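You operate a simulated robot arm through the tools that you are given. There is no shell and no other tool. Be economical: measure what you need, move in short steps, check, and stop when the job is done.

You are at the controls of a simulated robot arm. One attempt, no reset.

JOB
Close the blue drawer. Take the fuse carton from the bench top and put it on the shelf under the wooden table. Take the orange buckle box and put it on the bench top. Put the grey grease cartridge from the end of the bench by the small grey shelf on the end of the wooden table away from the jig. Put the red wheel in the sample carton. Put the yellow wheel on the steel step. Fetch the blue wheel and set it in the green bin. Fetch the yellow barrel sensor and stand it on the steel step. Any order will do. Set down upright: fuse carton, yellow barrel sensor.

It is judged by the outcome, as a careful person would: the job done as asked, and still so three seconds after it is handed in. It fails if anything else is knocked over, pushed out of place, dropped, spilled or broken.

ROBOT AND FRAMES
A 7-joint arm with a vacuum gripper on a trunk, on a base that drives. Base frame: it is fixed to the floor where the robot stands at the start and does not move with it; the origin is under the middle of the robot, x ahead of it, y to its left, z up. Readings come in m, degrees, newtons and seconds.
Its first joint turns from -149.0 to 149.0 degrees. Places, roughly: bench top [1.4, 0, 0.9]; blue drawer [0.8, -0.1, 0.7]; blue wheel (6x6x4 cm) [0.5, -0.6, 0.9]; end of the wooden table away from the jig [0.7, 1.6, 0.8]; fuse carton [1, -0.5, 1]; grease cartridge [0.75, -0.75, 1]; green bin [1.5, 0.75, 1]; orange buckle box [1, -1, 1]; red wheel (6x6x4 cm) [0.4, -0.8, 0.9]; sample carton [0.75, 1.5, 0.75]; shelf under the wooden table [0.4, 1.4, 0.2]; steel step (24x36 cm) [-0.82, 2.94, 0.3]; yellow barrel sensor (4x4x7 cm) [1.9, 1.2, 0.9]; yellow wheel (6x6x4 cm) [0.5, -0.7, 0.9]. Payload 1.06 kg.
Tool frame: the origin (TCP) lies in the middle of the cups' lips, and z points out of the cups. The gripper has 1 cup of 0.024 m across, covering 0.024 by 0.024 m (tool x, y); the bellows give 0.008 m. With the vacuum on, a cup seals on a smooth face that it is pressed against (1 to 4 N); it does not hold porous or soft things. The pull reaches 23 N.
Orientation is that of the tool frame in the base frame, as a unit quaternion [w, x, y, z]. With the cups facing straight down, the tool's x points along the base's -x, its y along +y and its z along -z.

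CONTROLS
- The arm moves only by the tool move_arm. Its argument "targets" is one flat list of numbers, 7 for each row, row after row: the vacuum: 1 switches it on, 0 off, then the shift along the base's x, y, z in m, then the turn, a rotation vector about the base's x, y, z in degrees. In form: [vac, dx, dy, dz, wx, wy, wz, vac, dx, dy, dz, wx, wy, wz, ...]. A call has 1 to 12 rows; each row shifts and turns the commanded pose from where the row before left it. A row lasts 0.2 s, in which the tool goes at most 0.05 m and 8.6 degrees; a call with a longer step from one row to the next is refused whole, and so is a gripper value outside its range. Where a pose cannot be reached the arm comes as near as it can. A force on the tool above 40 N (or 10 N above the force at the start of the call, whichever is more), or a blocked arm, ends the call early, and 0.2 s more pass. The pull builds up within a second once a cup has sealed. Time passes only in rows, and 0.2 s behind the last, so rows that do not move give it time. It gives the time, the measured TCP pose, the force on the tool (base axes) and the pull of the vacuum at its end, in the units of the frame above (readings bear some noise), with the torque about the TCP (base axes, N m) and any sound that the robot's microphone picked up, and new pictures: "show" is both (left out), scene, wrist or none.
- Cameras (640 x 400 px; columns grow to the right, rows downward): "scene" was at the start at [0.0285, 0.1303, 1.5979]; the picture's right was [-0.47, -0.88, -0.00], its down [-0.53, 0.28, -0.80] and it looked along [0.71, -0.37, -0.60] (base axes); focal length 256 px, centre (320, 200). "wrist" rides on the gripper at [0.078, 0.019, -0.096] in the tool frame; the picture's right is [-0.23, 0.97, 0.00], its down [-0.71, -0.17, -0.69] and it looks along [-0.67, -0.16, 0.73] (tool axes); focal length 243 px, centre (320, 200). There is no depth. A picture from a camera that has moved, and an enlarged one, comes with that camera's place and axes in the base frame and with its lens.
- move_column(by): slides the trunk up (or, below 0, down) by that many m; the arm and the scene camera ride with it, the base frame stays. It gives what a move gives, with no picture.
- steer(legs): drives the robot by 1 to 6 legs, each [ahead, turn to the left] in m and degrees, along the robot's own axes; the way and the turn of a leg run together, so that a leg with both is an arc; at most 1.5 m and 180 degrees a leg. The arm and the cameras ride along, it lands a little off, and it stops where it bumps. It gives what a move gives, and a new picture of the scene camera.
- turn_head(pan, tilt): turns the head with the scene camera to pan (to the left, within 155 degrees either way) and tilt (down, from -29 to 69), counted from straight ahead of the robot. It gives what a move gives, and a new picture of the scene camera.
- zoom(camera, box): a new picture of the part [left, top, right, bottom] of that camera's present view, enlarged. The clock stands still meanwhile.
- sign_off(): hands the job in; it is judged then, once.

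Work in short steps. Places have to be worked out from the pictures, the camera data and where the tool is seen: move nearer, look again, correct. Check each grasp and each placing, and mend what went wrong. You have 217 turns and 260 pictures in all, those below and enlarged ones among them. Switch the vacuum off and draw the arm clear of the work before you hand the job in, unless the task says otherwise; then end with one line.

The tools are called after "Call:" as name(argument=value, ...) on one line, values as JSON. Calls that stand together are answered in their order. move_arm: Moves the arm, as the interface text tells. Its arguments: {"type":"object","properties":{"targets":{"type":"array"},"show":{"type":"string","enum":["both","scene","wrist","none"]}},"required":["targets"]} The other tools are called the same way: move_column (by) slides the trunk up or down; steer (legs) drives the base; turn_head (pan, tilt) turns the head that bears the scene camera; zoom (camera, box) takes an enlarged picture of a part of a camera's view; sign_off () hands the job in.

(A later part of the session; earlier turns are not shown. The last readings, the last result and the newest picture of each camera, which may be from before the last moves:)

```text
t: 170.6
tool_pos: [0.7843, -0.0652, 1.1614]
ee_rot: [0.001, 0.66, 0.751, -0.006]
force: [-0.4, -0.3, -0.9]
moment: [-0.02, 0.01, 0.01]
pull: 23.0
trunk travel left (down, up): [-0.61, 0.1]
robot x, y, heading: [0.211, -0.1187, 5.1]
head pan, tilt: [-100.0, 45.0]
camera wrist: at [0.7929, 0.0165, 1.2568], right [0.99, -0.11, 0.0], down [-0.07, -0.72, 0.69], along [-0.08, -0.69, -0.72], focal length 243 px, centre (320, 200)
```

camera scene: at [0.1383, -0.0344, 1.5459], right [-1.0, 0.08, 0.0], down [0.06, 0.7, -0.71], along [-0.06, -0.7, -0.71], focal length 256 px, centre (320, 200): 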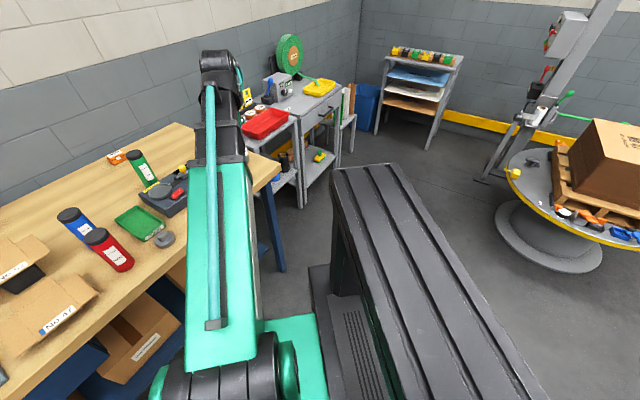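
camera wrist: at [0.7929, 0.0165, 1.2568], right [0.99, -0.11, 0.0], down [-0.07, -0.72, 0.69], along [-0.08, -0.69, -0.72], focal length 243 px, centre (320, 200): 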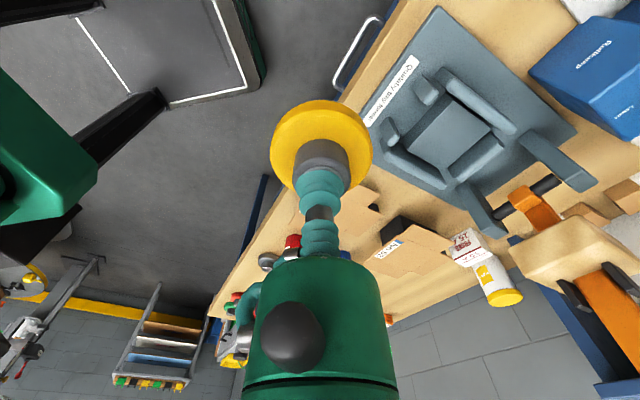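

Held. Turn left and drive all the way round to the step as before.

Call:
steer(legs=[[0, 50.3], [1.48, 0], [0.8, 0], [0, 45], [0.42, 0], [0, 45]])

Call:
turn_head(pan=10, tilt=35)

```text
t: 190.4
tool_pos: [0.9839, 2.4914, 1.1615]
ee_rot: [0.007, -0.478, 0.878, 0.0]
force: [0.5, 0.4, -0.3]
moment: [0.03, -0.01, 0.01]
pull: 23.3
trunk travel left (down, up): [-0.61, 0.1]
robot x, y, heading: [1.4577, 2.1621, 145.0]
head pan, tilt: [-100.0, 45.0]
camera scene: at [1.45, 2.0536, 1.5459], right [0.71, -0.71, 0.0], down [-0.5, -0.5, -0.71], along [0.5, 0.5, -0.71], focal length 256 px, centre (320, 200)
```

scene: 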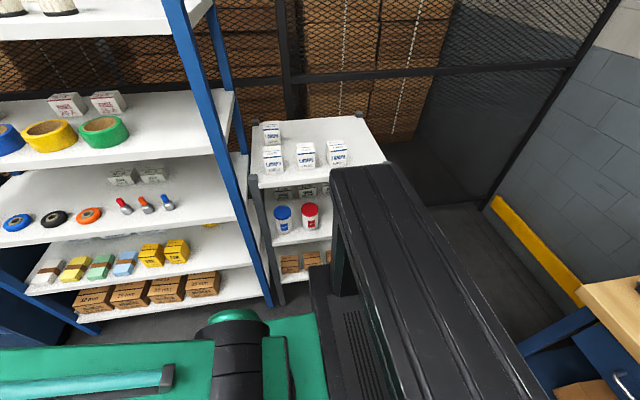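

```text
t: 192.3
tool_pos: [0.9832, 2.4916, 1.1613]
ee_rot: [0.005, -0.478, 0.878, -0.001]
force: [-0.2, 0.6, -0.4]
moment: [-0.02, -0.01, -0.01]
pull: 22.6
trunk travel left (down, up): [-0.61, 0.1]
robot x, y, heading: [1.4588, 2.1611, 144.7]
head pan, tilt: [10.0, 35.0]
camera scene: at [1.3127, 2.0338, 1.5607], right [0.43, 0.91, 0.0], down [0.52, -0.24, -0.82], along [-0.74, 0.35, -0.57], focal length 256 px, centre (320, 200)
```

scene: 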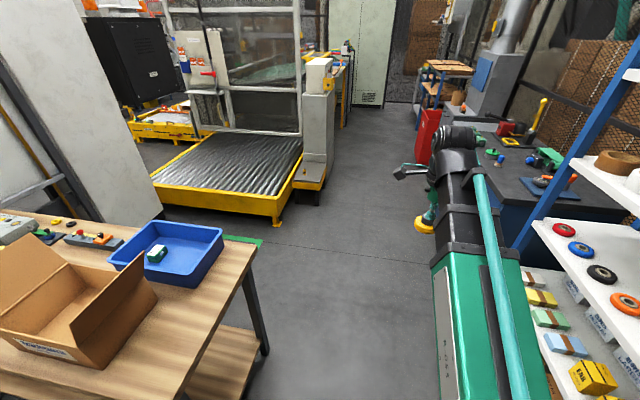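

On the same line as before. Ahead 1.85 m, then look at the step.

Call:
steer(legs=[[0.45, 0], [1.4, 0]])

Call:
turn_head(pan=50, tilt=50)

```text
t: 201.6
tool_pos: [-0.5342, 3.5483, 1.1619]
ee_rot: [0.005, -0.481, 0.877, -0.001]
force: [-0.3, -0.2, -0.8]
moment: [-0.02, 0.02, -0.03]
pull: 23.2
trunk travel left (down, up): [-0.61, 0.1]
robot x, y, heading: [-0.0545, 3.22, 145.2]
head pan, tilt: [10.0, 35.0]
camera scene: at [-0.2028, 3.0927, 1.5607], right [0.42, 0.91, 0.0], down [0.52, -0.24, -0.82], along [-0.74, 0.34, -0.57], focal length 256 px, centre (320, 200)
```

scene: 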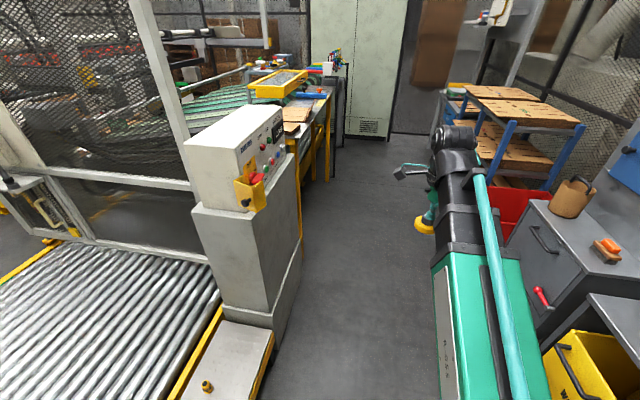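

```text
t: 202.6
tool_pos: [-0.5348, 3.5472, 1.1622]
ee_rot: [0.005, -0.481, 0.877, -0.001]
force: [1.0, -0.7, -0.8]
moment: [-0.02, -0.01, -0.02]
pull: 22.5
trunk travel left (down, up): [-0.61, 0.1]
robot x, y, heading: [-0.0618, 3.2207, 145.1]
head pan, tilt: [50.0, 50.0]
camera scene: at [-0.1971, 3.0356, 1.539], right [-0.26, 0.97, 0.0], down [0.74, 0.2, -0.64], along [-0.62, -0.17, -0.77], focal length 256 px, centre (320, 200)
```

scene: 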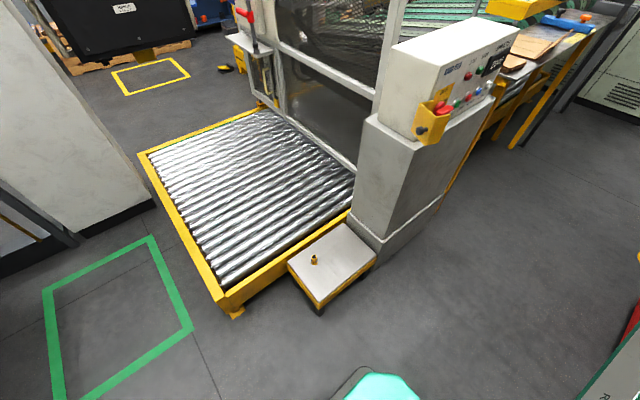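

Sensor still upright. I swing the yellow wheel to over (-0.835,2.965) and lower.

Call:
move_arm(targets=[1, -0.0214, -0.0416, 0, 0, 0, 0, 1, -0.0214, -0.0416, 0, 0, 0, 0, 1, -0.0214, -0.0416, 0, 0, 0, 0, 1, -0.0214, -0.0416, 0, 0, 0, 0, 1, -0.0214, -0.0416, 0, 0, 0, 0, 1, -0.0214, -0.0416, 0, 0, 0, 0, 1, -0.0214, -0.0416, 0, 0, 0, 0, 1, -0.0214, -0.0416, 0, 0, 0, 0, 1, -0.0214, -0.0416, 0, 0, 0, 0, 1, -0.0214, -0.0416, 0, 0, 0, 0, 1, -0.0214, -0.0416, 0, 0, 0, 0, 1, -0.0214, -0.0416, 0, 0, 0, 0], show="none")

Call:
move_arm(targets=[1, -0.0214, -0.0416, 0, 0, 0, 0, 1, -0.0214, -0.0416, 0, 0, 0, 0], show="none")

Call:
move_column(by=-0.4)

Call:
move_column(by=-0.2)

Call:
move_arm(targets=[1, 0, 0, -0.04, 0, 0, 0, 1, 0, 0, -0.04, 0, 0, 0])

```text
t: 205.2
tool_pos: [-0.7921, 3.0477, 1.1616]
ee_rot: [0.007, -0.48, 0.877, -0.001]
force: [0.0, -0.3, -0.3]
moment: [-0.02, 0.01, 0.01]
pull: 22.4
trunk travel left (down, up): [-0.61, 0.1]
robot x, y, heading: [-0.0587, 3.2204, 145.3]
head pan, tilt: [50.0, 50.0]
```

```text
t: 205.8
tool_pos: [-0.8352, 2.9625, 1.1602]
ee_rot: [0.006, -0.481, 0.877, -0.001]
force: [-0.3, -0.5, -1.7]
moment: [0.01, 0.0, 0.0]
pull: 22.7
trunk travel left (down, up): [-0.61, 0.1]
robot x, y, heading: [-0.0555, 3.2197, 145.3]
head pan, tilt: [50.0, 50.0]
```

```text
t: 209.7
tool_pos: [-0.8346, 2.9651, 0.7594]
ee_rot: [0.006, -0.481, 0.877, 0.0]
force: [0.0, -0.1, -2.0]
moment: [0.02, 0.0, -0.01]
pull: 23.0
trunk travel left (down, up): [-0.21, 0.5]
robot x, y, heading: [-0.0574, 3.2228, 145.0]
head pan, tilt: [50.0, 50.0]
```

```text
t: 211.8
tool_pos: [-0.835, 2.9648, 0.5611]
ee_rot: [0.006, -0.481, 0.877, 0.0]
force: [-1.0, -0.7, -1.6]
moment: [0.01, 0.05, -0.01]
pull: 22.7
trunk travel left (down, up): [-0.01, 0.7]
robot x, y, heading: [-0.0607, 3.2165, 145.4]
head pan, tilt: [50.0, 50.0]
```

```text
t: 212.4
tool_pos: [-0.8325, 2.9647, 0.4811]
ee_rot: [0.006, -0.481, 0.877, -0.001]
force: [0.5, 0.3, -0.9]
moment: [0.02, 0.01, -0.01]
pull: 22.8
trunk travel left (down, up): [-0.01, 0.7]
robot x, y, heading: [-0.0585, 3.2175, 145.5]
head pan, tilt: [50.0, 50.0]
camera scene: at [-0.1969, 3.0355, 0.9391], right [-0.26, 0.97, 0.0], down [0.74, 0.2, -0.64], along [-0.62, -0.17, -0.77], focal length 256 px, centre (320, 200)
camera wrist: at [-0.8927, 2.9082, 0.5762], right [-0.69, 0.72, 0.0], down [0.52, 0.5, 0.69], along [0.5, 0.48, -0.72], focal length 243 px, centre (320, 200)
```

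scene: 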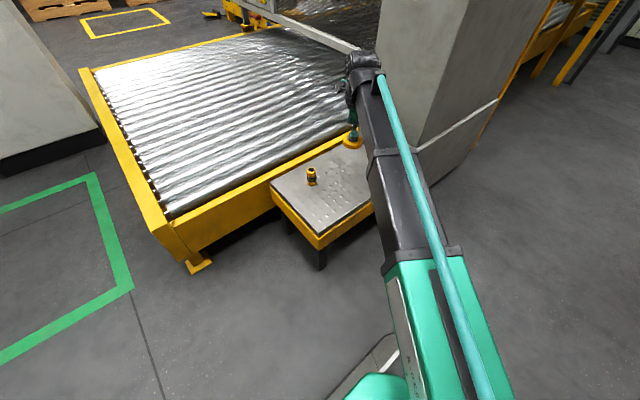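
wrist: 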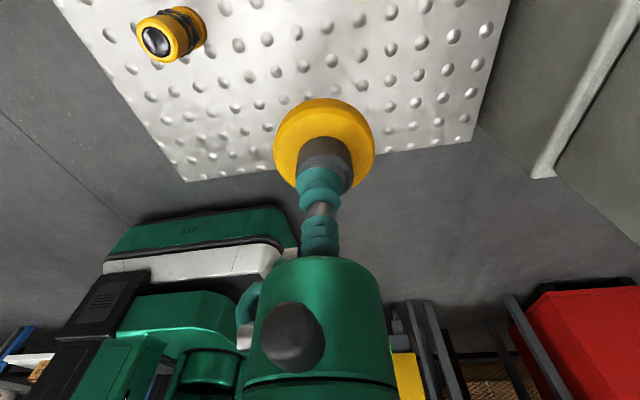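

The spot is well within the step. I lower to near contact.

Call:
move_arm(targets=[1, 0, 0, -0.04, 0, 0, 0, 1, 0, 0, -0.04, 0, 0, 0, 1, 0, 0, -0.04, 0, 0, 0, 1, 0, 0, -0.01, 0, 0, 0, 1, 0, 0, -0.006, 0, 0, 0, 1, 0, 0, -0.003, 0, 0, 0], show="none")

```text
t: 213.8
tool_pos: [-0.8343, 2.9644, 0.3419]
ee_rot: [0.007, -0.481, 0.877, -0.001]
force: [-0.1, 0.0, -1.0]
moment: [0.02, 0.02, -0.04]
pull: 23.1
trunk travel left (down, up): [-0.01, 0.7]
robot x, y, heading: [-0.0594, 3.2199, 145.3]
head pan, tilt: [50.0, 50.0]
```

Call:
move_arm(targets=[1, 0, 0, -0.003, 0, 0, 0, 1, 0, 0, -0.002, 0, 0, 0, 1, 0, 0, -0.002, 0, 0, 0], show="none")

```text
t: 214.6
tool_pos: [-0.834, 2.965, 0.3358]
ee_rot: [0.006, -0.481, 0.877, -0.001]
force: [3.0, 1.9, 11.3]
moment: [-0.01, 0.1, 0.01]
pull: 22.4
trunk travel left (down, up): [-0.01, 0.7]
robot x, y, heading: [-0.058, 3.2242, 145.5]
head pan, tilt: [50.0, 50.0]
```

Contact. Release and lift.

Call:
move_arm(targets=[0, 0, 0, 0.001, 0, 0, 0, 0, 0, 0, 0.001, 0, 0, 0, 0, 0, 0, 0, 0, 0, 0, 0, 0, 0, 0, 0, 0, 0, 0, 0, 0, 0, 0, 0, 0, 0, 0, 0, 0.01, 0, 0, 0, 0, 0, 0, 0.03, 0, 0, 0, 0, 0, 0, 0.05, 0, 0, 0, 0, 0, 0, 0.05, 0, 0, 0, 0, 0, 0, 0.05, 0, 0, 0], show="wrist")

Call:
move_column(by=0.4)

Call:
move_arm(targets=[0, 0.0214, 0.0416, 0, 0, 0, 0, 0, 0.0214, 0.0416, 0, 0, 0, 0, 0, 0.0214, 0.0416, 0, 0, 0, 0, 0, 0.0214, 0.0416, 0, 0, 0, 0, 0, 0.0214, 0.0416, 0, 0, 0, 0, 0, 0.0214, 0.0416, 0, 0, 0, 0, 0, 0.0214, 0.0416, 0, 0, 0, 0, 0, 0.0214, 0.0416, 0, 0, 0, 0, 0, 0.0214, 0.0416, 0, 0, 0, 0, 0, 0.0214, 0.0416, 0, 0, 0, 0, 0, 0.0214, 0.0416, 0, 0, 0, 0, 0, 0.0214, 0.0416, 0, 0, 0, 0], show="none")

Call:
move_arm(targets=[0, 0.0214, 0.0416, 0, 0, 0, 0, 0, 0.0214, 0.0416, 0, 0, 0, 0], show="scene")

Call:
move_column(by=0.2)

```text
t: 216.8
tool_pos: [-0.8352, 2.9643, 0.5264]
ee_rot: [0.006, -0.481, 0.876, -0.001]
force: [-0.2, 0.2, -1.2]
moment: [-0.03, -0.03, 0.0]
pull: 0.1
trunk travel left (down, up): [-0.01, 0.7]
robot x, y, heading: [-0.059, 3.2182, 145.4]
head pan, tilt: [50.0, 50.0]
camera wrist: at [-0.8939, 2.9087, 0.6213], right [-0.69, 0.72, 0.0], down [0.52, 0.5, 0.69], along [0.5, 0.48, -0.72], focal length 243 px, centre (320, 200)
```

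wrist: 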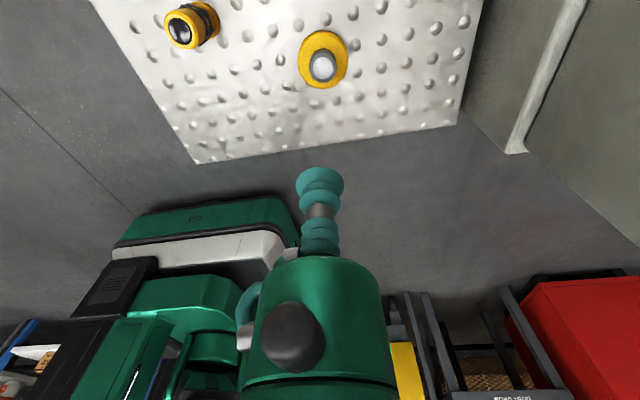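

```text
t: 220.7
tool_pos: [-0.8357, 2.9647, 0.9259]
ee_rot: [0.006, -0.48, 0.877, 0.0]
force: [0.4, -0.8, -0.4]
moment: [-0.01, -0.01, -0.03]
pull: 0.2
trunk travel left (down, up): [-0.41, 0.3]
robot x, y, heading: [-0.059, 3.2185, 145.2]
head pan, tilt: [50.0, 50.0]
```

```text
t: 223.2
tool_pos: [-0.5769, 3.4642, 0.9248]
ee_rot: [0.006, -0.481, 0.877, -0.001]
force: [0.5, -0.5, -0.4]
moment: [-0.01, 0.0, 0.02]
pull: 0.1
trunk travel left (down, up): [-0.41, 0.3]
robot x, y, heading: [-0.0617, 3.219, 145.2]
head pan, tilt: [50.0, 50.0]
```

```text
t: 223.8
tool_pos: [-0.5344, 3.5479, 0.9259]
ee_rot: [0.005, -0.481, 0.877, -0.001]
force: [-0.3, -0.3, 0.3]
moment: [0.01, 0.0, -0.02]
pull: 0.0
trunk travel left (down, up): [-0.41, 0.3]
robot x, y, heading: [-0.0591, 3.2178, 145.2]
head pan, tilt: [50.0, 50.0]
camera scene: at [-0.197, 3.0354, 1.339], right [-0.26, 0.97, 0.0], down [0.74, 0.2, -0.64], along [-0.62, -0.17, -0.77], focal length 256 px, centre (320, 200)
```

scene: 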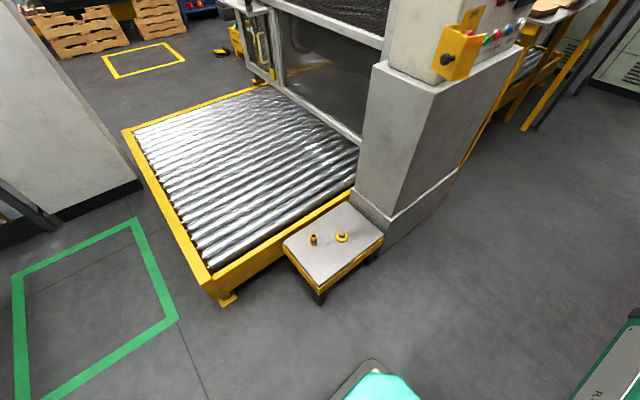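

```text
t: 226.0
tool_pos: [-0.5348, 3.5469, 1.1246]
ee_rot: [0.005, -0.481, 0.876, -0.001]
force: [0.0, -0.1, -0.3]
moment: [-0.02, -0.04, 0.02]
pull: 0.0
trunk travel left (down, up): [-0.61, 0.1]
robot x, y, heading: [-0.0572, 3.2196, 145.3]
head pan, tilt: [50.0, 50.0]
```

Both items stand on the step. I reverse back to the bench end, then turn right 50°.

Call:
steer(legs=[[-1.4, 0], [-0.45, 0], [0, -45], [-0.42, 0], [0, -45], [-0.8, 0]])

Call:
steer(legs=[[-1.5, 0], [0, -50]])

Call:
move_arm(targets=[0, 0, 0, 0, 0, 0, 0], show="wrist")

```text
t: 245.5
tool_pos: [1.3991, 1.5758, 1.1265]
ee_rot: [0.003, 0.275, 0.961, -0.005]
force: [-0.7, -0.5, 0.5]
moment: [-0.03, -0.01, 0.0]
pull: 0.0
trunk travel left (down, up): [-0.61, 0.1]
robot x, y, heading: [1.074, 1.0978, 55.9]
head pan, tilt: [50.0, 50.0]
camera scene: at [0.8857, 1.2315, 1.539], right [0.96, 0.27, 0.0], down [0.21, -0.74, -0.64], along [-0.17, 0.62, -0.77], focal length 256 px, centre (320, 200)
```

scene: 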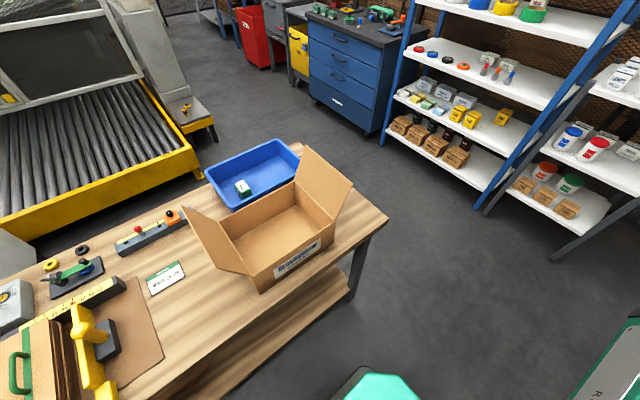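

```text
t: 255.2
tool_pos: [0.803, -0.0832, 1.1262]
ee_rot: [0.001, 0.657, 0.754, -0.005]
force: [-0.1, 0.2, 0.8]
moment: [0.03, -0.02, 0.01]
pull: 0.2
trunk travel left (down, up): [-0.61, 0.1]
robot x, y, heading: [0.2289, -0.1363, 5.6]
head pan, tilt: [50.0, 50.0]
camera scene: at [0.2077, 0.0884, 1.539], right [0.83, -0.56, 0.0], down [-0.43, -0.63, -0.64], along [0.36, 0.53, -0.77], focal length 256 px, centre (320, 200)
```

scene: 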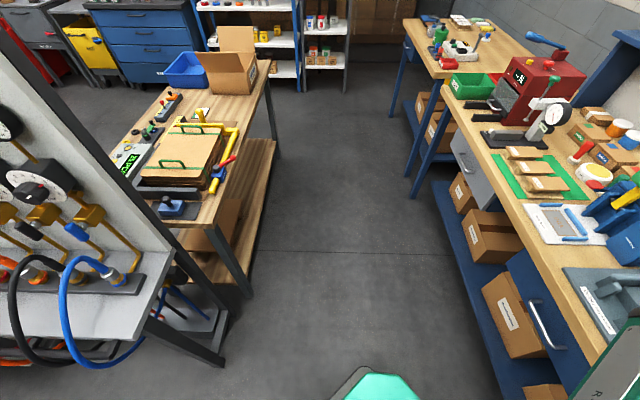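

```text
t: 255.6
tool_pos: [0.8027, -0.081, 1.125]
ee_rot: [0.0, 0.657, 0.754, -0.005]
force: [-0.8, 0.5, 0.9]
moment: [-0.03, 0.05, 0.01]
pull: 0.1
trunk travel left (down, up): [-0.61, 0.1]
robot x, y, heading: [0.2319, -0.1403, 5.8]
head pan, tilt: [50.0, 50.0]
camera wrist: at [0.811, -0.0002, 1.2204], right [1.0, -0.1, 0.0], down [-0.07, -0.72, 0.69], along [-0.07, -0.69, -0.72], focal length 243 px, centre (320, 200)
```

wrist: 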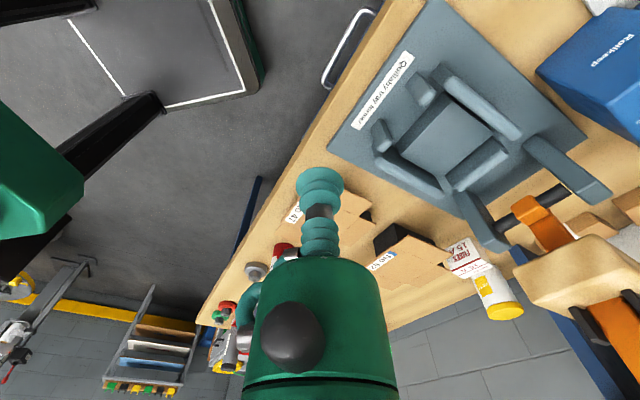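

Next the red wheel. I swing to above it.

Call:
move_arm(targets=[0, -0.0079, -0.0461, 0.004, 0, 0, 0, 0, -0.0079, -0.0461, 0.004, 0, 0, 0, 0, -0.0079, -0.0461, 0.004, 0, 0, 0, 0, -0.0079, -0.0461, 0.004, 0, 0, 0, 0, -0.0079, -0.0461, 0, 0, 0, 0, 0, -0.0079, -0.0461, 0, 0, 0, 0, 0, -0.0079, -0.0461, 0, 0, 0, 0, 0, -0.0079, -0.0461, 0, 0, 0, 0, 0, -0.0344, -0.035, 0, 0, 0, 0, 0, -0.0344, -0.035, 0, 0, 0, 0, 0, -0.0344, -0.035, 0, 0, 0, 0, 0, -0.0344, -0.035, 0, 0, 0, 0], show="none")

Call:
move_arm(targets=[0, -0.0344, -0.035, 0, 0, 0, 0, 0, -0.0344, -0.035, 0, 0, 0, 0, 0, -0.0344, -0.035, 0, 0, 0, 0, 0, -0.0344, -0.035, 0, 0, 0, 0, 0, -0.0344, -0.035, 0, 0, 0, 0, 0, 0, 0, -0.05, 0, 0, 0, 0, 0, 0, -0.05, 0, 0, 0], show="wrist")

```text
t: 258.2
tool_pos: [0.6013, -0.5916, 1.1426]
ee_rot: [0.001, 0.657, 0.754, -0.006]
force: [0.0, -0.3, -0.4]
moment: [-0.02, 0.01, 0.01]
pull: 0.1
trunk travel left (down, up): [-0.61, 0.1]
robot x, y, heading: [0.2277, -0.1425, 5.7]
head pan, tilt: [50.0, 50.0]
```

```text
t: 259.8
tool_pos: [0.4312, -0.7651, 1.0392]
ee_rot: [0.001, 0.657, 0.754, -0.005]
force: [0.5, 0.2, -0.2]
moment: [0.01, 0.01, 0.01]
pull: 0.0
trunk travel left (down, up): [-0.61, 0.1]
robot x, y, heading: [0.2323, -0.1385, 5.7]
head pan, tilt: [50.0, 50.0]
camera wrist: at [0.4383, -0.6839, 1.1343], right [1.0, -0.1, 0.0], down [-0.07, -0.72, 0.69], along [-0.07, -0.69, -0.72], focal length 243 px, centre (320, 200)
```

wrist: 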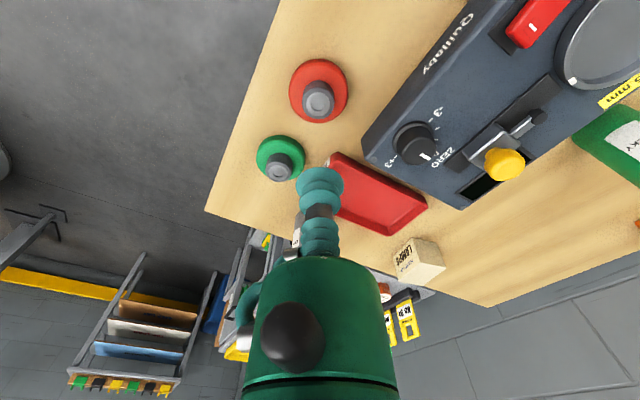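

Red hub at (0.428,-0.770). Descend to contact with vacuum on.

Call:
move_arm(targets=[1, -0.003, -0.005, -0.045, 0, 0, 0, 1, 0, 0, -0.045, 0, 0, 0, 1, 0, 0, -0.025, 0, 0, 0, 1, 0, 0, -0.006, 0, 0, 0, 1, 0, 0, -0.004, 0, 0, 0, 1, 0, 0, -0.002, 0, 0, 0, 1, 0, 0, 0, 0, 0, 0, 1, 0, 0, 0, 0, 0, 0], show="none")

```text
t: 261.6
tool_pos: [0.4264, -0.7699, 0.9137]
ee_rot: [0.001, 0.657, 0.754, -0.007]
force: [1.7, -4.0, 12.7]
moment: [0.09, -0.05, -0.05]
pull: 23.1
trunk travel left (down, up): [-0.61, 0.1]
robot x, y, heading: [0.2298, -0.1428, 5.8]
head pan, tilt: [50.0, 50.0]
```

Sealed. Lift and swing back to the carrying pose.

Call:
move_arm(targets=[1, 0, 0, 0.02, 0, 0, 0, 1, 0, 0, 0.05, 0, 0, 0, 1, 0, 0, 0.05, 0, 0, 0, 1, 0, 0, 0.05, 0, 0, 0, 1, 0, 0, 0.05, 0, 0, 0, 1, 0, 0, 0.03, 0, 0, 0, 1, 0.0345, 0.035, 0, 0, 0, 0, 1, 0.0345, 0.035, 0, 0, 0, 0, 1, 0.0345, 0.035, 0, 0, 0, 0, 1, 0.0345, 0.035, 0, 0, 0, 0, 1, 0.0345, 0.035, 0, 0, 0, 0, 1, 0.0345, 0.035, 0, 0, 0, 0], show="none")

Call:
move_arm(targets=[1, 0.0345, 0.035, 0, 0, 0, 0, 1, 0.0345, 0.035, 0, 0, 0, 0, 1, 0.0345, 0.035, 0, 0, 0, 0, 1, 0.0085, 0.046, 0, 0, 0, 0, 1, 0.0085, 0.046, 0, 0, 0, 0, 1, 0.0085, 0.046, 0, 0, 0, 0, 1, 0.0085, 0.046, 0, 0, 0, 0, 1, 0.0085, 0.046, 0, 0, 0, 0, 1, 0.0085, 0.046, 0, 0, 0, 0, 1, 0.0085, 0.046, 0, 0, 0, 0, 1, 0.0085, 0.046, 0, 0, 0, 0], show="wrist")

```text
t: 264.2
tool_pos: [0.6348, -0.5596, 1.1628]
ee_rot: [0.0, 0.657, 0.754, -0.006]
force: [-0.1, -0.7, -1.6]
moment: [-0.01, 0.03, 0.01]
pull: 23.1
trunk travel left (down, up): [-0.61, 0.1]
robot x, y, heading: [0.2309, -0.142, 5.6]
head pan, tilt: [50.0, 50.0]
```

```text
t: 266.6
tool_pos: [0.806, -0.086, 1.1656]
ee_rot: [0.002, 0.656, 0.754, -0.005]
force: [-0.2, -0.6, -1.1]
moment: [-0.04, 0.01, 0.0]
pull: 23.3
trunk travel left (down, up): [-0.61, 0.1]
robot x, y, heading: [0.2251, -0.1422, 5.6]
head pan, tilt: [50.0, 50.0]
camera wrist: at [0.815, -0.0048, 1.2597], right [0.99, -0.1, 0.0], down [-0.07, -0.72, 0.69], along [-0.07, -0.69, -0.72], focal length 243 px, centre (320, 200)
```

wrist: 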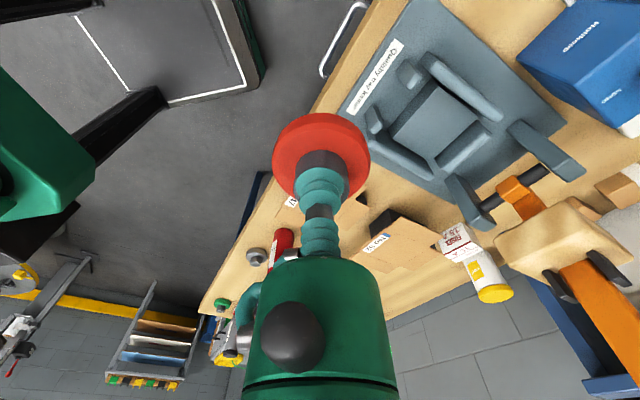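

Wheel held. I drive to beside the sample carton.

Call:
steer(legs=[[0, 50], [1.45, 0]])

Call:
turn_head(pan=70, tilt=45)

```text
t: 276.0
tool_pos: [1.3632, 1.5331, 1.1641]
ee_rot: [0.003, 0.275, 0.961, -0.004]
force: [0.4, -0.1, -1.1]
moment: [-0.01, 0.02, -0.01]
pull: 23.1
trunk travel left (down, up): [-0.61, 0.1]
robot x, y, heading: [1.0364, 1.0594, 56.0]
head pan, tilt: [50.0, 50.0]
camera scene: at [0.8452, 1.1889, 1.539], right [0.96, 0.27, 0.0], down [0.21, -0.74, -0.64], along [-0.18, 0.62, -0.77], focal length 256 px, centre (320, 200)
```

scene: 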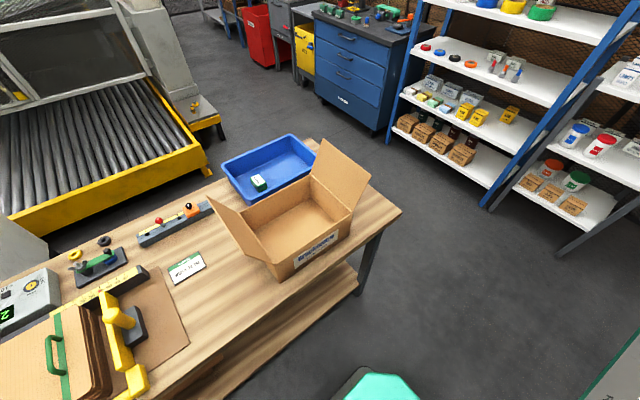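

```text
t: 276.8
tool_pos: [1.3638, 1.5332, 1.165]
ee_rot: [0.003, 0.275, 0.961, -0.005]
force: [-0.2, 0.3, -1.6]
moment: [0.01, -0.01, 0.0]
pull: 22.5
trunk travel left (down, up): [-0.61, 0.1]
robot x, y, heading: [1.0361, 1.0552, 55.7]
head pan, tilt: [70.0, 45.0]
camera scene: at [0.8186, 1.1806, 1.5459], right [0.81, 0.59, 0.0], down [0.41, -0.57, -0.71], along [-0.41, 0.57, -0.71], focal length 256 px, centre (320, 200)
```

scene: 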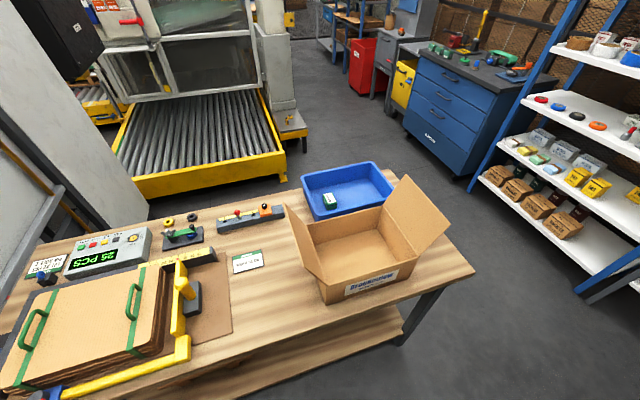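

Carton opening centre ≈(0.648,1.62). I bring the wheel round, high, to above the carton.

Call:
move_arm(targets=[1, -0.0405, 0.0196, 0.015, 0, 0, 0, 1, -0.0405, 0.0196, 0.015, 0, 0, 0, 1, -0.0405, 0.0196, 0, 0, 0, 0, 1, -0.0405, 0.0196, 0, 0, 0, 0, 1, -0.0405, 0.0196, 0, 0, 0, 0, 1, -0.0405, 0.0196, 0, 0, 0, 0, 1, -0.0405, 0.0196, 0, 0, 0, 0, 1, -0.0405, 0.0196, 0, 0, 0, 0, 1, -0.045, -0.006, 0, 0, 0, 0, 1, -0.045, -0.006, 0, 0, 0, 0, 1, -0.045, -0.006, 0, 0, 0, 0, 1, -0.045, -0.006, 0, 0, 0, 0], show="none")

Call:
move_arm(targets=[1, -0.045, -0.008, 0, 0, 0, 0, 1, -0.045, -0.008, 0, 0, 0, 0, 1, -0.045, -0.008, 0, 0, 0, 0, 1, -0.045, -0.008, 0, 0, 0, 0, 1, -0.031, -0.008, 0, 0, 0, 0], show="both")

```text
t: 279.4
tool_pos: [0.8629, 1.6751, 1.1726]
ee_rot: [0.003, 0.275, 0.962, -0.005]
force: [0.9, 0.8, -1.1]
moment: [0.05, -0.01, 0.0]
pull: 22.8
out of reach, approached as far as the arm can: row 1, 2
trunk travel left (down, up): [-0.61, 0.1]
robot x, y, heading: [1.038, 1.0571, 56.0]
head pan, tilt: [70.0, 45.0]
```

```text
t: 280.6
tool_pos: [0.6534, 1.6351, 1.1728]
ee_rot: [0.004, 0.275, 0.961, -0.005]
force: [-0.2, -0.8, -1.0]
moment: [-0.02, -0.01, 0.02]
pull: 22.7
trunk travel left (down, up): [-0.61, 0.1]
robot x, y, heading: [1.0348, 1.056, 56.0]
head pan, tilt: [70.0, 45.0]
camera scene: at [0.8181, 1.1805, 1.5459], right [0.81, 0.59, 0.0], down [0.41, -0.57, -0.71], along [-0.41, 0.57, -0.71], focal length 256 px, centre (320, 200)
camera wrist: at [0.5958, 1.694, 1.2678], right [0.71, 0.7, 0.0], down [0.51, -0.51, 0.69], along [0.48, -0.5, -0.72], focal length 243 px, centre (320, 200)
```

scene: 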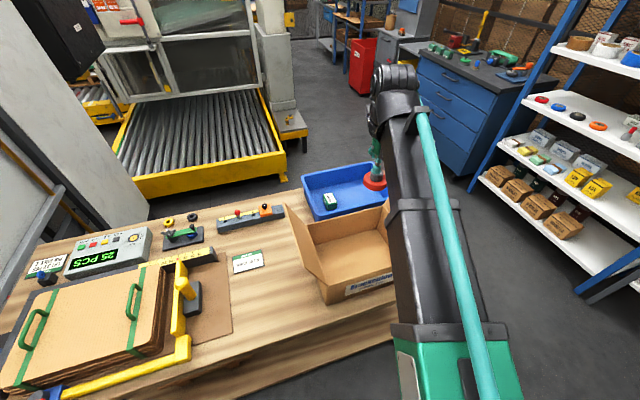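
wrist: 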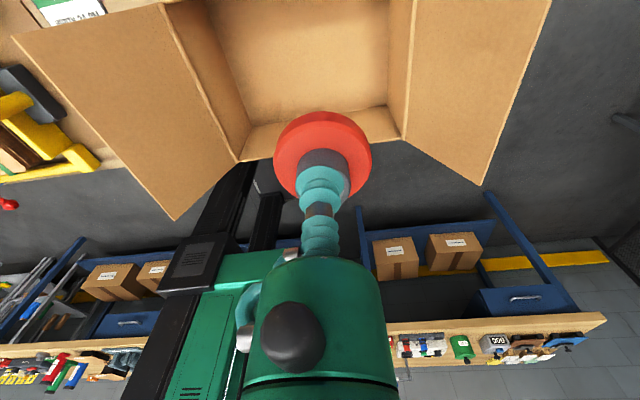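

Well centred over the carton. I shift 3 cm toward the front so the camera clears the back wall, then lower.

Call:
move_arm(targets=[1, 0.025, -0.0175, -0.03, 0, 0, 0, 1, 0, 0, -0.05, 0, 0, 0, 1, 0, 0, -0.05, 0, 0, 0, 1, 0, 0, -0.05, 0, 0, 0, 1, 0, 0, -0.05, 0, 0, 0], show="both")

```text
t: 281.8
tool_pos: [0.6782, 1.619, 0.9424]
ee_rot: [0.003, 0.275, 0.961, -0.004]
force: [-0.3, -0.1, -1.3]
moment: [-0.01, -0.03, 0.02]
pull: 22.9
trunk travel left (down, up): [-0.61, 0.1]
robot x, y, heading: [1.0309, 1.0546, 56.0]
head pan, tilt: [70.0, 45.0]
camera scene: at [0.8182, 1.1808, 1.5459], right [0.81, 0.59, 0.0], down [0.41, -0.57, -0.71], along [-0.41, 0.57, -0.71], focal length 256 px, centre (320, 200)
camera wrist: at [0.6202, 1.6771, 1.0371], right [0.71, 0.7, 0.0], down [0.51, -0.51, 0.69], along [0.48, -0.5, -0.72], focal length 243 px, centre (320, 200)
```

scene: 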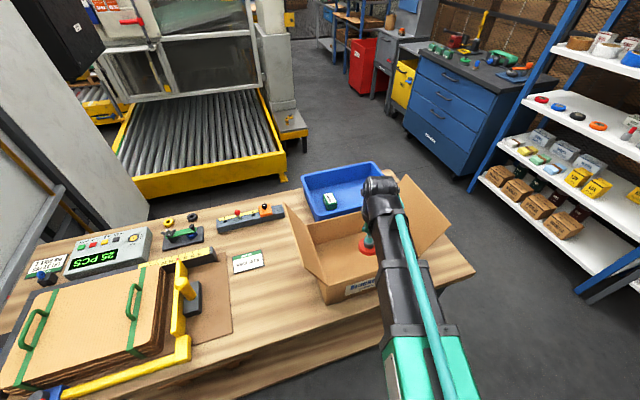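
wrist: 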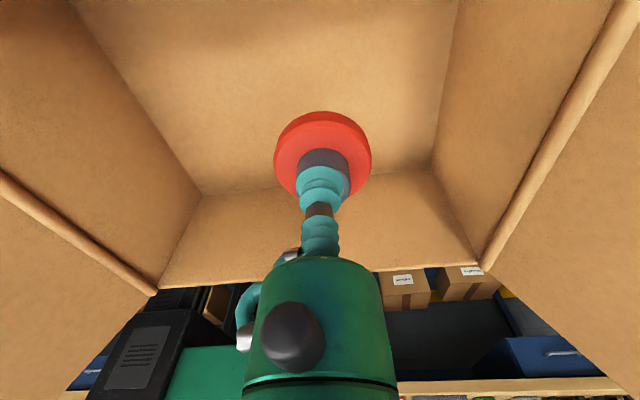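

Inside the carton cleanly. Lower further.

Call:
move_arm(targets=[1, 0, 0, -0.04, 0, 0, 0, 1, 0, 0, -0.02, 0, 0, 0, 1, 0, 0, -0.01, 0, 0, 0, 1, 0, 0, -0.005, 0, 0, 0], show="wrist")

```text
t: 282.8
tool_pos: [0.6777, 1.6185, 0.8672]
ee_rot: [0.003, 0.275, 0.961, -0.005]
force: [0.3, -0.5, -1.8]
moment: [0.0, 0.0, 0.02]
pull: 22.0
trunk travel left (down, up): [-0.61, 0.1]
robot x, y, heading: [1.0387, 1.0544, 55.9]
head pan, tilt: [70.0, 45.0]
camera wrist: at [0.6211, 1.6769, 0.9624], right [0.71, 0.7, 0.0], down [0.51, -0.51, 0.69], along [0.48, -0.5, -0.72], focal length 243 px, centre (320, 200)
```

wrist: 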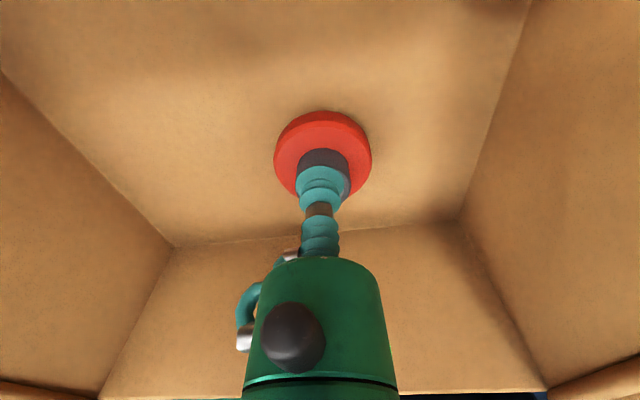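

Call:
move_arm(targets=[1, 0, 0, -0.005, 0, 0, 0, 1, 0, 0, -0.004, 0, 0, 0, 1, 0, 0, -0.003, 0, 0, 0], show="none")

```text
t: 283.6
tool_pos: [0.6783, 1.6173, 0.8576]
ee_rot: [0.002, 0.275, 0.961, -0.004]
force: [-2.5, 1.4, 17.3]
moment: [0.09, 0.01, -0.02]
pull: 22.8
trunk travel left (down, up): [-0.61, 0.1]
robot x, y, heading: [1.0373, 1.0532, 55.9]
head pan, tilt: [70.0, 45.0]
```

Contact with the carton floor. Release and lift out.

Call:
move_arm(targets=[0, 0, 0, 0.002, 0, 0, 0, 0, 0, 0, 0, 0, 0, 0, 0, 0, 0, 0, 0, 0, 0, 0, 0, 0, 0, 0, 0, 0, 0, 0, 0, 0.01, 0, 0, 0, 0, 0, 0, 0.03, 0, 0, 0, 0, 0, 0, 0.05, 0, 0, 0, 0, 0, 0, 0.05, 0, 0, 0, 0, 0, 0, 0.05, 0, 0, 0, 0, 0, 0, 0.05, 0, 0, 0, 0, 0, 0, 0.05, 0, 0, 0], show="wrist")

```text
t: 286.0
tool_pos: [0.6783, 1.6185, 1.1482]
ee_rot: [0.004, 0.274, 0.962, -0.004]
force: [-0.1, 0.5, 0.6]
moment: [0.0, 0.02, 0.0]
pull: 0.1
trunk travel left (down, up): [-0.61, 0.1]
robot x, y, heading: [1.0323, 1.0584, 56.0]
head pan, tilt: [70.0, 45.0]
camera wrist: at [0.6209, 1.6773, 1.2428], right [0.71, 0.7, 0.0], down [0.51, -0.51, 0.69], along [0.48, -0.5, -0.72], focal length 243 px, centre (320, 200)
```

wrist: 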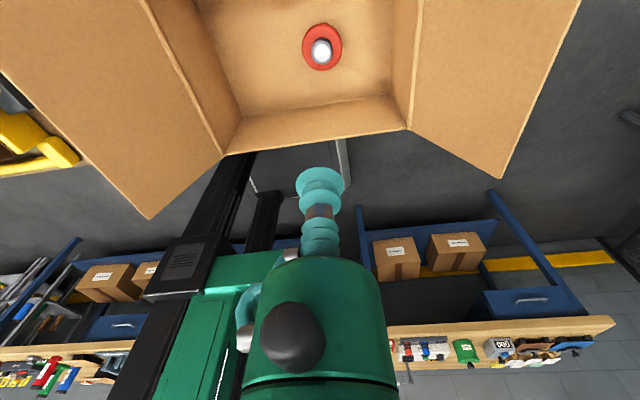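

Red wheel is in the sample carton. I swing the arm back ahead.

Call:
move_arm(targets=[0, 0.045, 0.01, 0, 0, 0, 0, 0, 0.045, 0.01, 0, 0, 0, 0, 0, 0.045, 0.01, 0, 0, 0, 0, 0, 0.045, 0.01, 0, 0, 0, 0, 0, 0.045, 0.01, 0, 0, 0, 0, 0, 0.045, 0.01, 0, 0, 0, 0, 0, 0.045, 0.01, 0, 0, 0, 0, 0, 0.045, 0.0, 0, 0, 0, 0, 0, 0.0405, -0.0196, 0, 0, 0, 0, 0, 0.0405, -0.0196, 0, 0, 0, 0, 0, 0.0405, -0.0196, 0, 0, 0, 0, 0, 0.0405, -0.0196, 0, 0, 0, 0], show="none")

Call:
move_arm(targets=[0, 0.0405, -0.0196, 0, 0, 0, 0, 0, 0.0405, -0.0196, 0, 0, 0, 0, 0, 0.0405, -0.0196, 0, 0, 0, 0, 0, 0.0405, -0.025, 0, 0, 0, 0], show="none")

Call:
steer(legs=[[-1.45, 0], [0, -50]])

```text
t: 288.6
tool_pos: [1.2001, 1.609, 1.1466]
ee_rot: [0.002, 0.275, 0.962, -0.004]
force: [0.6, 0.4, 0.1]
moment: [0.04, 0.03, -0.02]
pull: 0.1
trunk travel left (down, up): [-0.61, 0.1]
robot x, y, heading: [1.0342, 1.0563, 55.7]
head pan, tilt: [70.0, 45.0]
```

```text
t: 289.6
tool_pos: [1.3622, 1.5259, 1.1486]
ee_rot: [0.004, 0.275, 0.961, -0.005]
force: [-0.5, -0.8, 1.0]
moment: [0.01, 0.04, -0.02]
pull: 0.1
trunk travel left (down, up): [-0.61, 0.1]
robot x, y, heading: [1.0353, 1.0539, 55.8]
head pan, tilt: [70.0, 45.0]
```

```text
t: 299.1
tool_pos: [0.7957, -0.0944, 1.1478]
ee_rot: [0.001, 0.649, 0.761, -0.005]
force: [0.6, -0.5, -0.1]
moment: [-0.01, -0.02, 0.02]
pull: 0.1
trunk travel left (down, up): [-0.61, 0.1]
robot x, y, heading: [0.2268, -0.1552, 6.7]
head pan, tilt: [70.0, 45.0]
camera scene: at [0.1767, 0.0881, 1.5459], right [0.97, -0.23, 0.0], down [-0.16, -0.69, -0.71], along [0.16, 0.69, -0.71], focal length 256 px, centre (320, 200)
```

scene: 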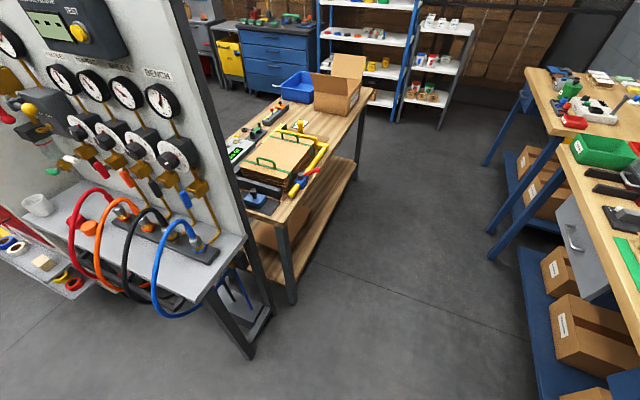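

I swing toward the grey cartridge at the bench end.

Call:
move_arm(targets=[0, -0.007, -0.0445, 0, 0, 0, 0, 0, -0.007, -0.0445, 0, 0, 0, 0, 0, -0.007, -0.0445, 0, 0, 0, 0, 0, -0.007, -0.0445, 0, 0, 0, 0, 0, -0.007, -0.0445, 0, 0, 0, 0, 0, -0.007, -0.0445, 0, 0, 0, 0, 0, -0.007, -0.0445, 0, 0, 0, 0, 0, -0.007, -0.0445, 0, 0, 0, 0, 0, -0.0343, -0.036, 0, 0, 0, 0, 0, -0.0343, -0.036, 0, 0, 0, 0, 0, -0.0343, -0.036, 0, 0, 0, 0, 0, -0.0343, -0.036, 0, 0, 0, 0], show="none")

Call:
move_arm(targets=[0, -0.0343, -0.036, 0, 0, 0, 0, 0, -0.0343, -0.036, 0, 0, 0, 0, 0, -0.0343, -0.036, 0, 0, 0, 0, 0, -0.0343, -0.036, 0, 0, 0, 0, 0, -0.02, -0.04, 0, 0, 0, 0], show="wrist")

```text
t: 301.7
tool_pos: [0.6016, -0.594, 1.1463]
ee_rot: [0.0, 0.649, 0.761, -0.005]
force: [0.8, -0.1, 0.9]
moment: [0.0, 0.0, 0.03]
pull: 0.1
trunk travel left (down, up): [-0.61, 0.1]
robot x, y, heading: [0.2268, -0.1567, 6.6]
head pan, tilt: [70.0, 45.0]
```

```text
t: 302.9
tool_pos: [0.4436, -0.7801, 1.1479]
ee_rot: [0.001, 0.65, 0.76, -0.005]
force: [-1.3, 0.2, -0.6]
moment: [-0.01, -0.01, 0.02]
pull: 0.0
trunk travel left (down, up): [-0.61, 0.1]
robot x, y, heading: [0.223, -0.1571, 6.6]
head pan, tilt: [70.0, 45.0]
camera wrist: at [0.451, -0.6976, 1.2426], right [1.0, -0.08, 0.0], down [-0.06, -0.72, 0.69], along [-0.06, -0.69, -0.72], focal length 243 px, centre (320, 200)
```

wrist: 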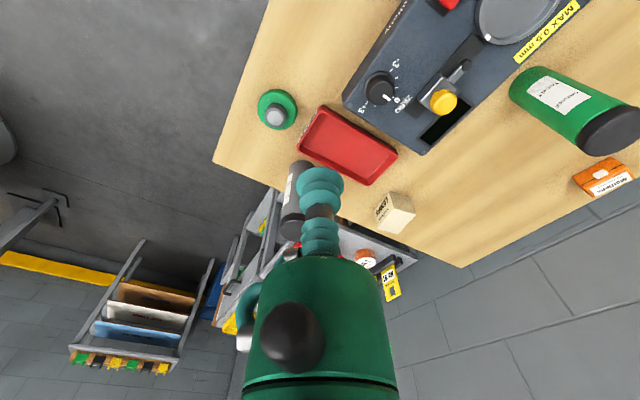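

Cartridge top is at about (0.388,-0.951). I move above it at the same height.

Call:
move_arm(targets=[0, -0.0138, -0.042, 0, 0, 0, 0, 0, -0.0138, -0.042, 0, 0, 0, 0, 0, -0.0138, -0.042, 0, 0, 0, 0, 0, -0.0138, -0.042, 0, 0, 0, 0], show="wrist")

```text
t: 303.9
tool_pos: [0.3882, -0.9474, 1.1459]
ee_rot: [0.001, 0.649, 0.761, -0.006]
force: [-0.4, -0.1, -1.0]
moment: [0.01, 0.05, 0.01]
pull: 0.0
trunk travel left (down, up): [-0.61, 0.1]
robot x, y, heading: [0.2234, -0.1578, 6.8]
head pan, tilt: [70.0, 45.0]
camera wrist: at [0.3956, -0.8662, 1.2411], right [1.0, -0.08, 0.0], down [-0.06, -0.72, 0.69], along [-0.06, -0.69, -0.72], focal length 243 px, centre (320, 200)
```

wrist: 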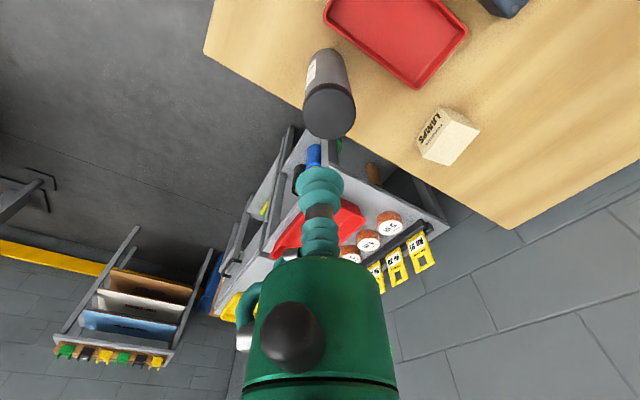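

Cap top estimated at (0.396,-0.967,1.015). I align and lower to 1.05.

Call:
move_arm(targets=[0, 0.008, -0.019, 0, 0, 0, 0, 0, 0, 0, -0.048, 0, 0, 0, 0, 0, 0, -0.048, 0, 0, 0], show="wrist")

```text
t: 304.7
tool_pos: [0.3981, -0.9643, 1.0504]
ee_rot: [0.002, 0.65, 0.76, -0.006]
force: [-0.5, 0.5, -0.2]
moment: [0.03, -0.01, -0.01]
pull: 0.0
trunk travel left (down, up): [-0.61, 0.1]
robot x, y, heading: [0.2264, -0.1561, 6.9]
head pan, tilt: [70.0, 45.0]
camera wrist: at [0.4044, -0.8831, 1.1461], right [1.0, -0.08, 0.0], down [-0.06, -0.72, 0.69], along [-0.06, -0.69, -0.72], focal length 243 px, centre (320, 200)
```

wrist: 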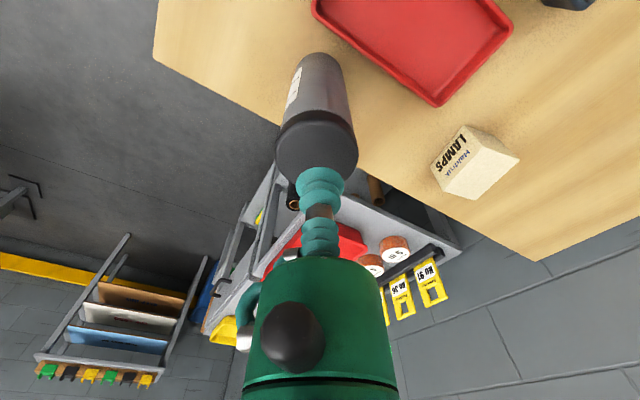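

Aligned. Descend gently with the vacuum on.

Call:
move_arm(targets=[1, -0.002, 0, -0.02, 0, 0, 0, 1, 0, 0, -0.006, 0, 0, 0, 1, 0, 0, -0.004, 0, 0, 0, 1, 0, 0, -0.003, 0, 0, 0, 1, 0, 0, -0.002, 0, 0, 0, 1, 0, 0, 0, 0, 0, 0], show="none")

```text
t: 306.1
tool_pos: [0.395, -0.9649, 1.0174]
ee_rot: [0.002, 0.649, 0.761, -0.005]
force: [-0.8, -2.0, 18.7]
moment: [0.05, 0.01, -0.01]
pull: 22.5
trunk travel left (down, up): [-0.61, 0.1]
robot x, y, heading: [0.2234, -0.1534, 6.8]
head pan, tilt: [70.0, 45.0]
```

Sealed. Lift high (it is ~15 cm tall) using arm and trunk.

Call:
move_arm(targets=[1, 0, 0, 0.02, 0, 0, 0, 1, 0, 0, 0.04, 0, 0, 0, 1, 0, 0, 0.05, 0, 0, 0], show="none")

Call:
move_column(by=0.1)

Call:
move_arm(targets=[1, 0.012, 0.048, 0, 0, 0, 0, 1, 0.012, 0.048, 0, 0, 0, 0, 1, 0.012, 0.048, 0, 0, 0, 0, 1, 0.025, 0.04, 0, 0, 0, 0, 1, 0.035, 0.033, 0, 0, 0, 0, 1, 0.035, 0.033, 0, 0, 0, 0, 1, 0.035, 0.033, 0, 0, 0, 0, 1, 0.035, 0.033, 0, 0, 0, 0, 1, 0.035, 0.033, 0, 0, 0, 0, 1, 0.035, 0.033, 0, 0, 0, 0, 1, 0.03, 0.039, 0, 0, 0, 0, 1, 0.03, 0.039, 0, 0, 0, 0], show="wrist")

```text
t: 306.9
tool_pos: [0.3956, -0.964, 1.1272]
ee_rot: [0.001, 0.649, 0.76, -0.006]
force: [0.0, 0.2, -0.9]
moment: [0.02, 0.04, -0.02]
pull: 22.3
trunk travel left (down, up): [-0.61, 0.1]
robot x, y, heading: [0.2247, -0.155, 6.7]
head pan, tilt: [70.0, 45.0]
```

```text
t: 308.2
tool_pos: [0.3953, -0.9641, 1.2269]
ee_rot: [0.001, 0.65, 0.76, -0.006]
force: [0.0, -0.1, -0.3]
moment: [0.02, 0.01, -0.03]
pull: 22.9
trunk travel left (down, up): [-0.71, 0.0]
robot x, y, heading: [0.2232, -0.1576, 6.6]
head pan, tilt: [70.0, 45.0]
```

```text
t: 310.9
tool_pos: [0.7259, -0.504, 1.2277]
ee_rot: [0.002, 0.649, 0.761, -0.006]
force: [-0.3, 0.0, -1.0]
moment: [0.0, 0.01, -0.01]
pull: 22.9
trunk travel left (down, up): [-0.71, 0.0]
robot x, y, heading: [0.2269, -0.1545, 6.8]
head pan, tilt: [70.0, 45.0]
camera wrist: at [0.7335, -0.4227, 1.3216], right [1.0, -0.08, -0.01], down [-0.06, -0.72, 0.69], along [-0.06, -0.69, -0.72], focal length 243 px, centre (320, 200)
```

wrist: 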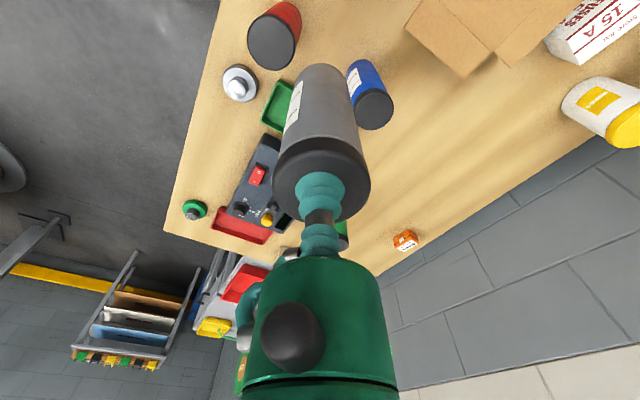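

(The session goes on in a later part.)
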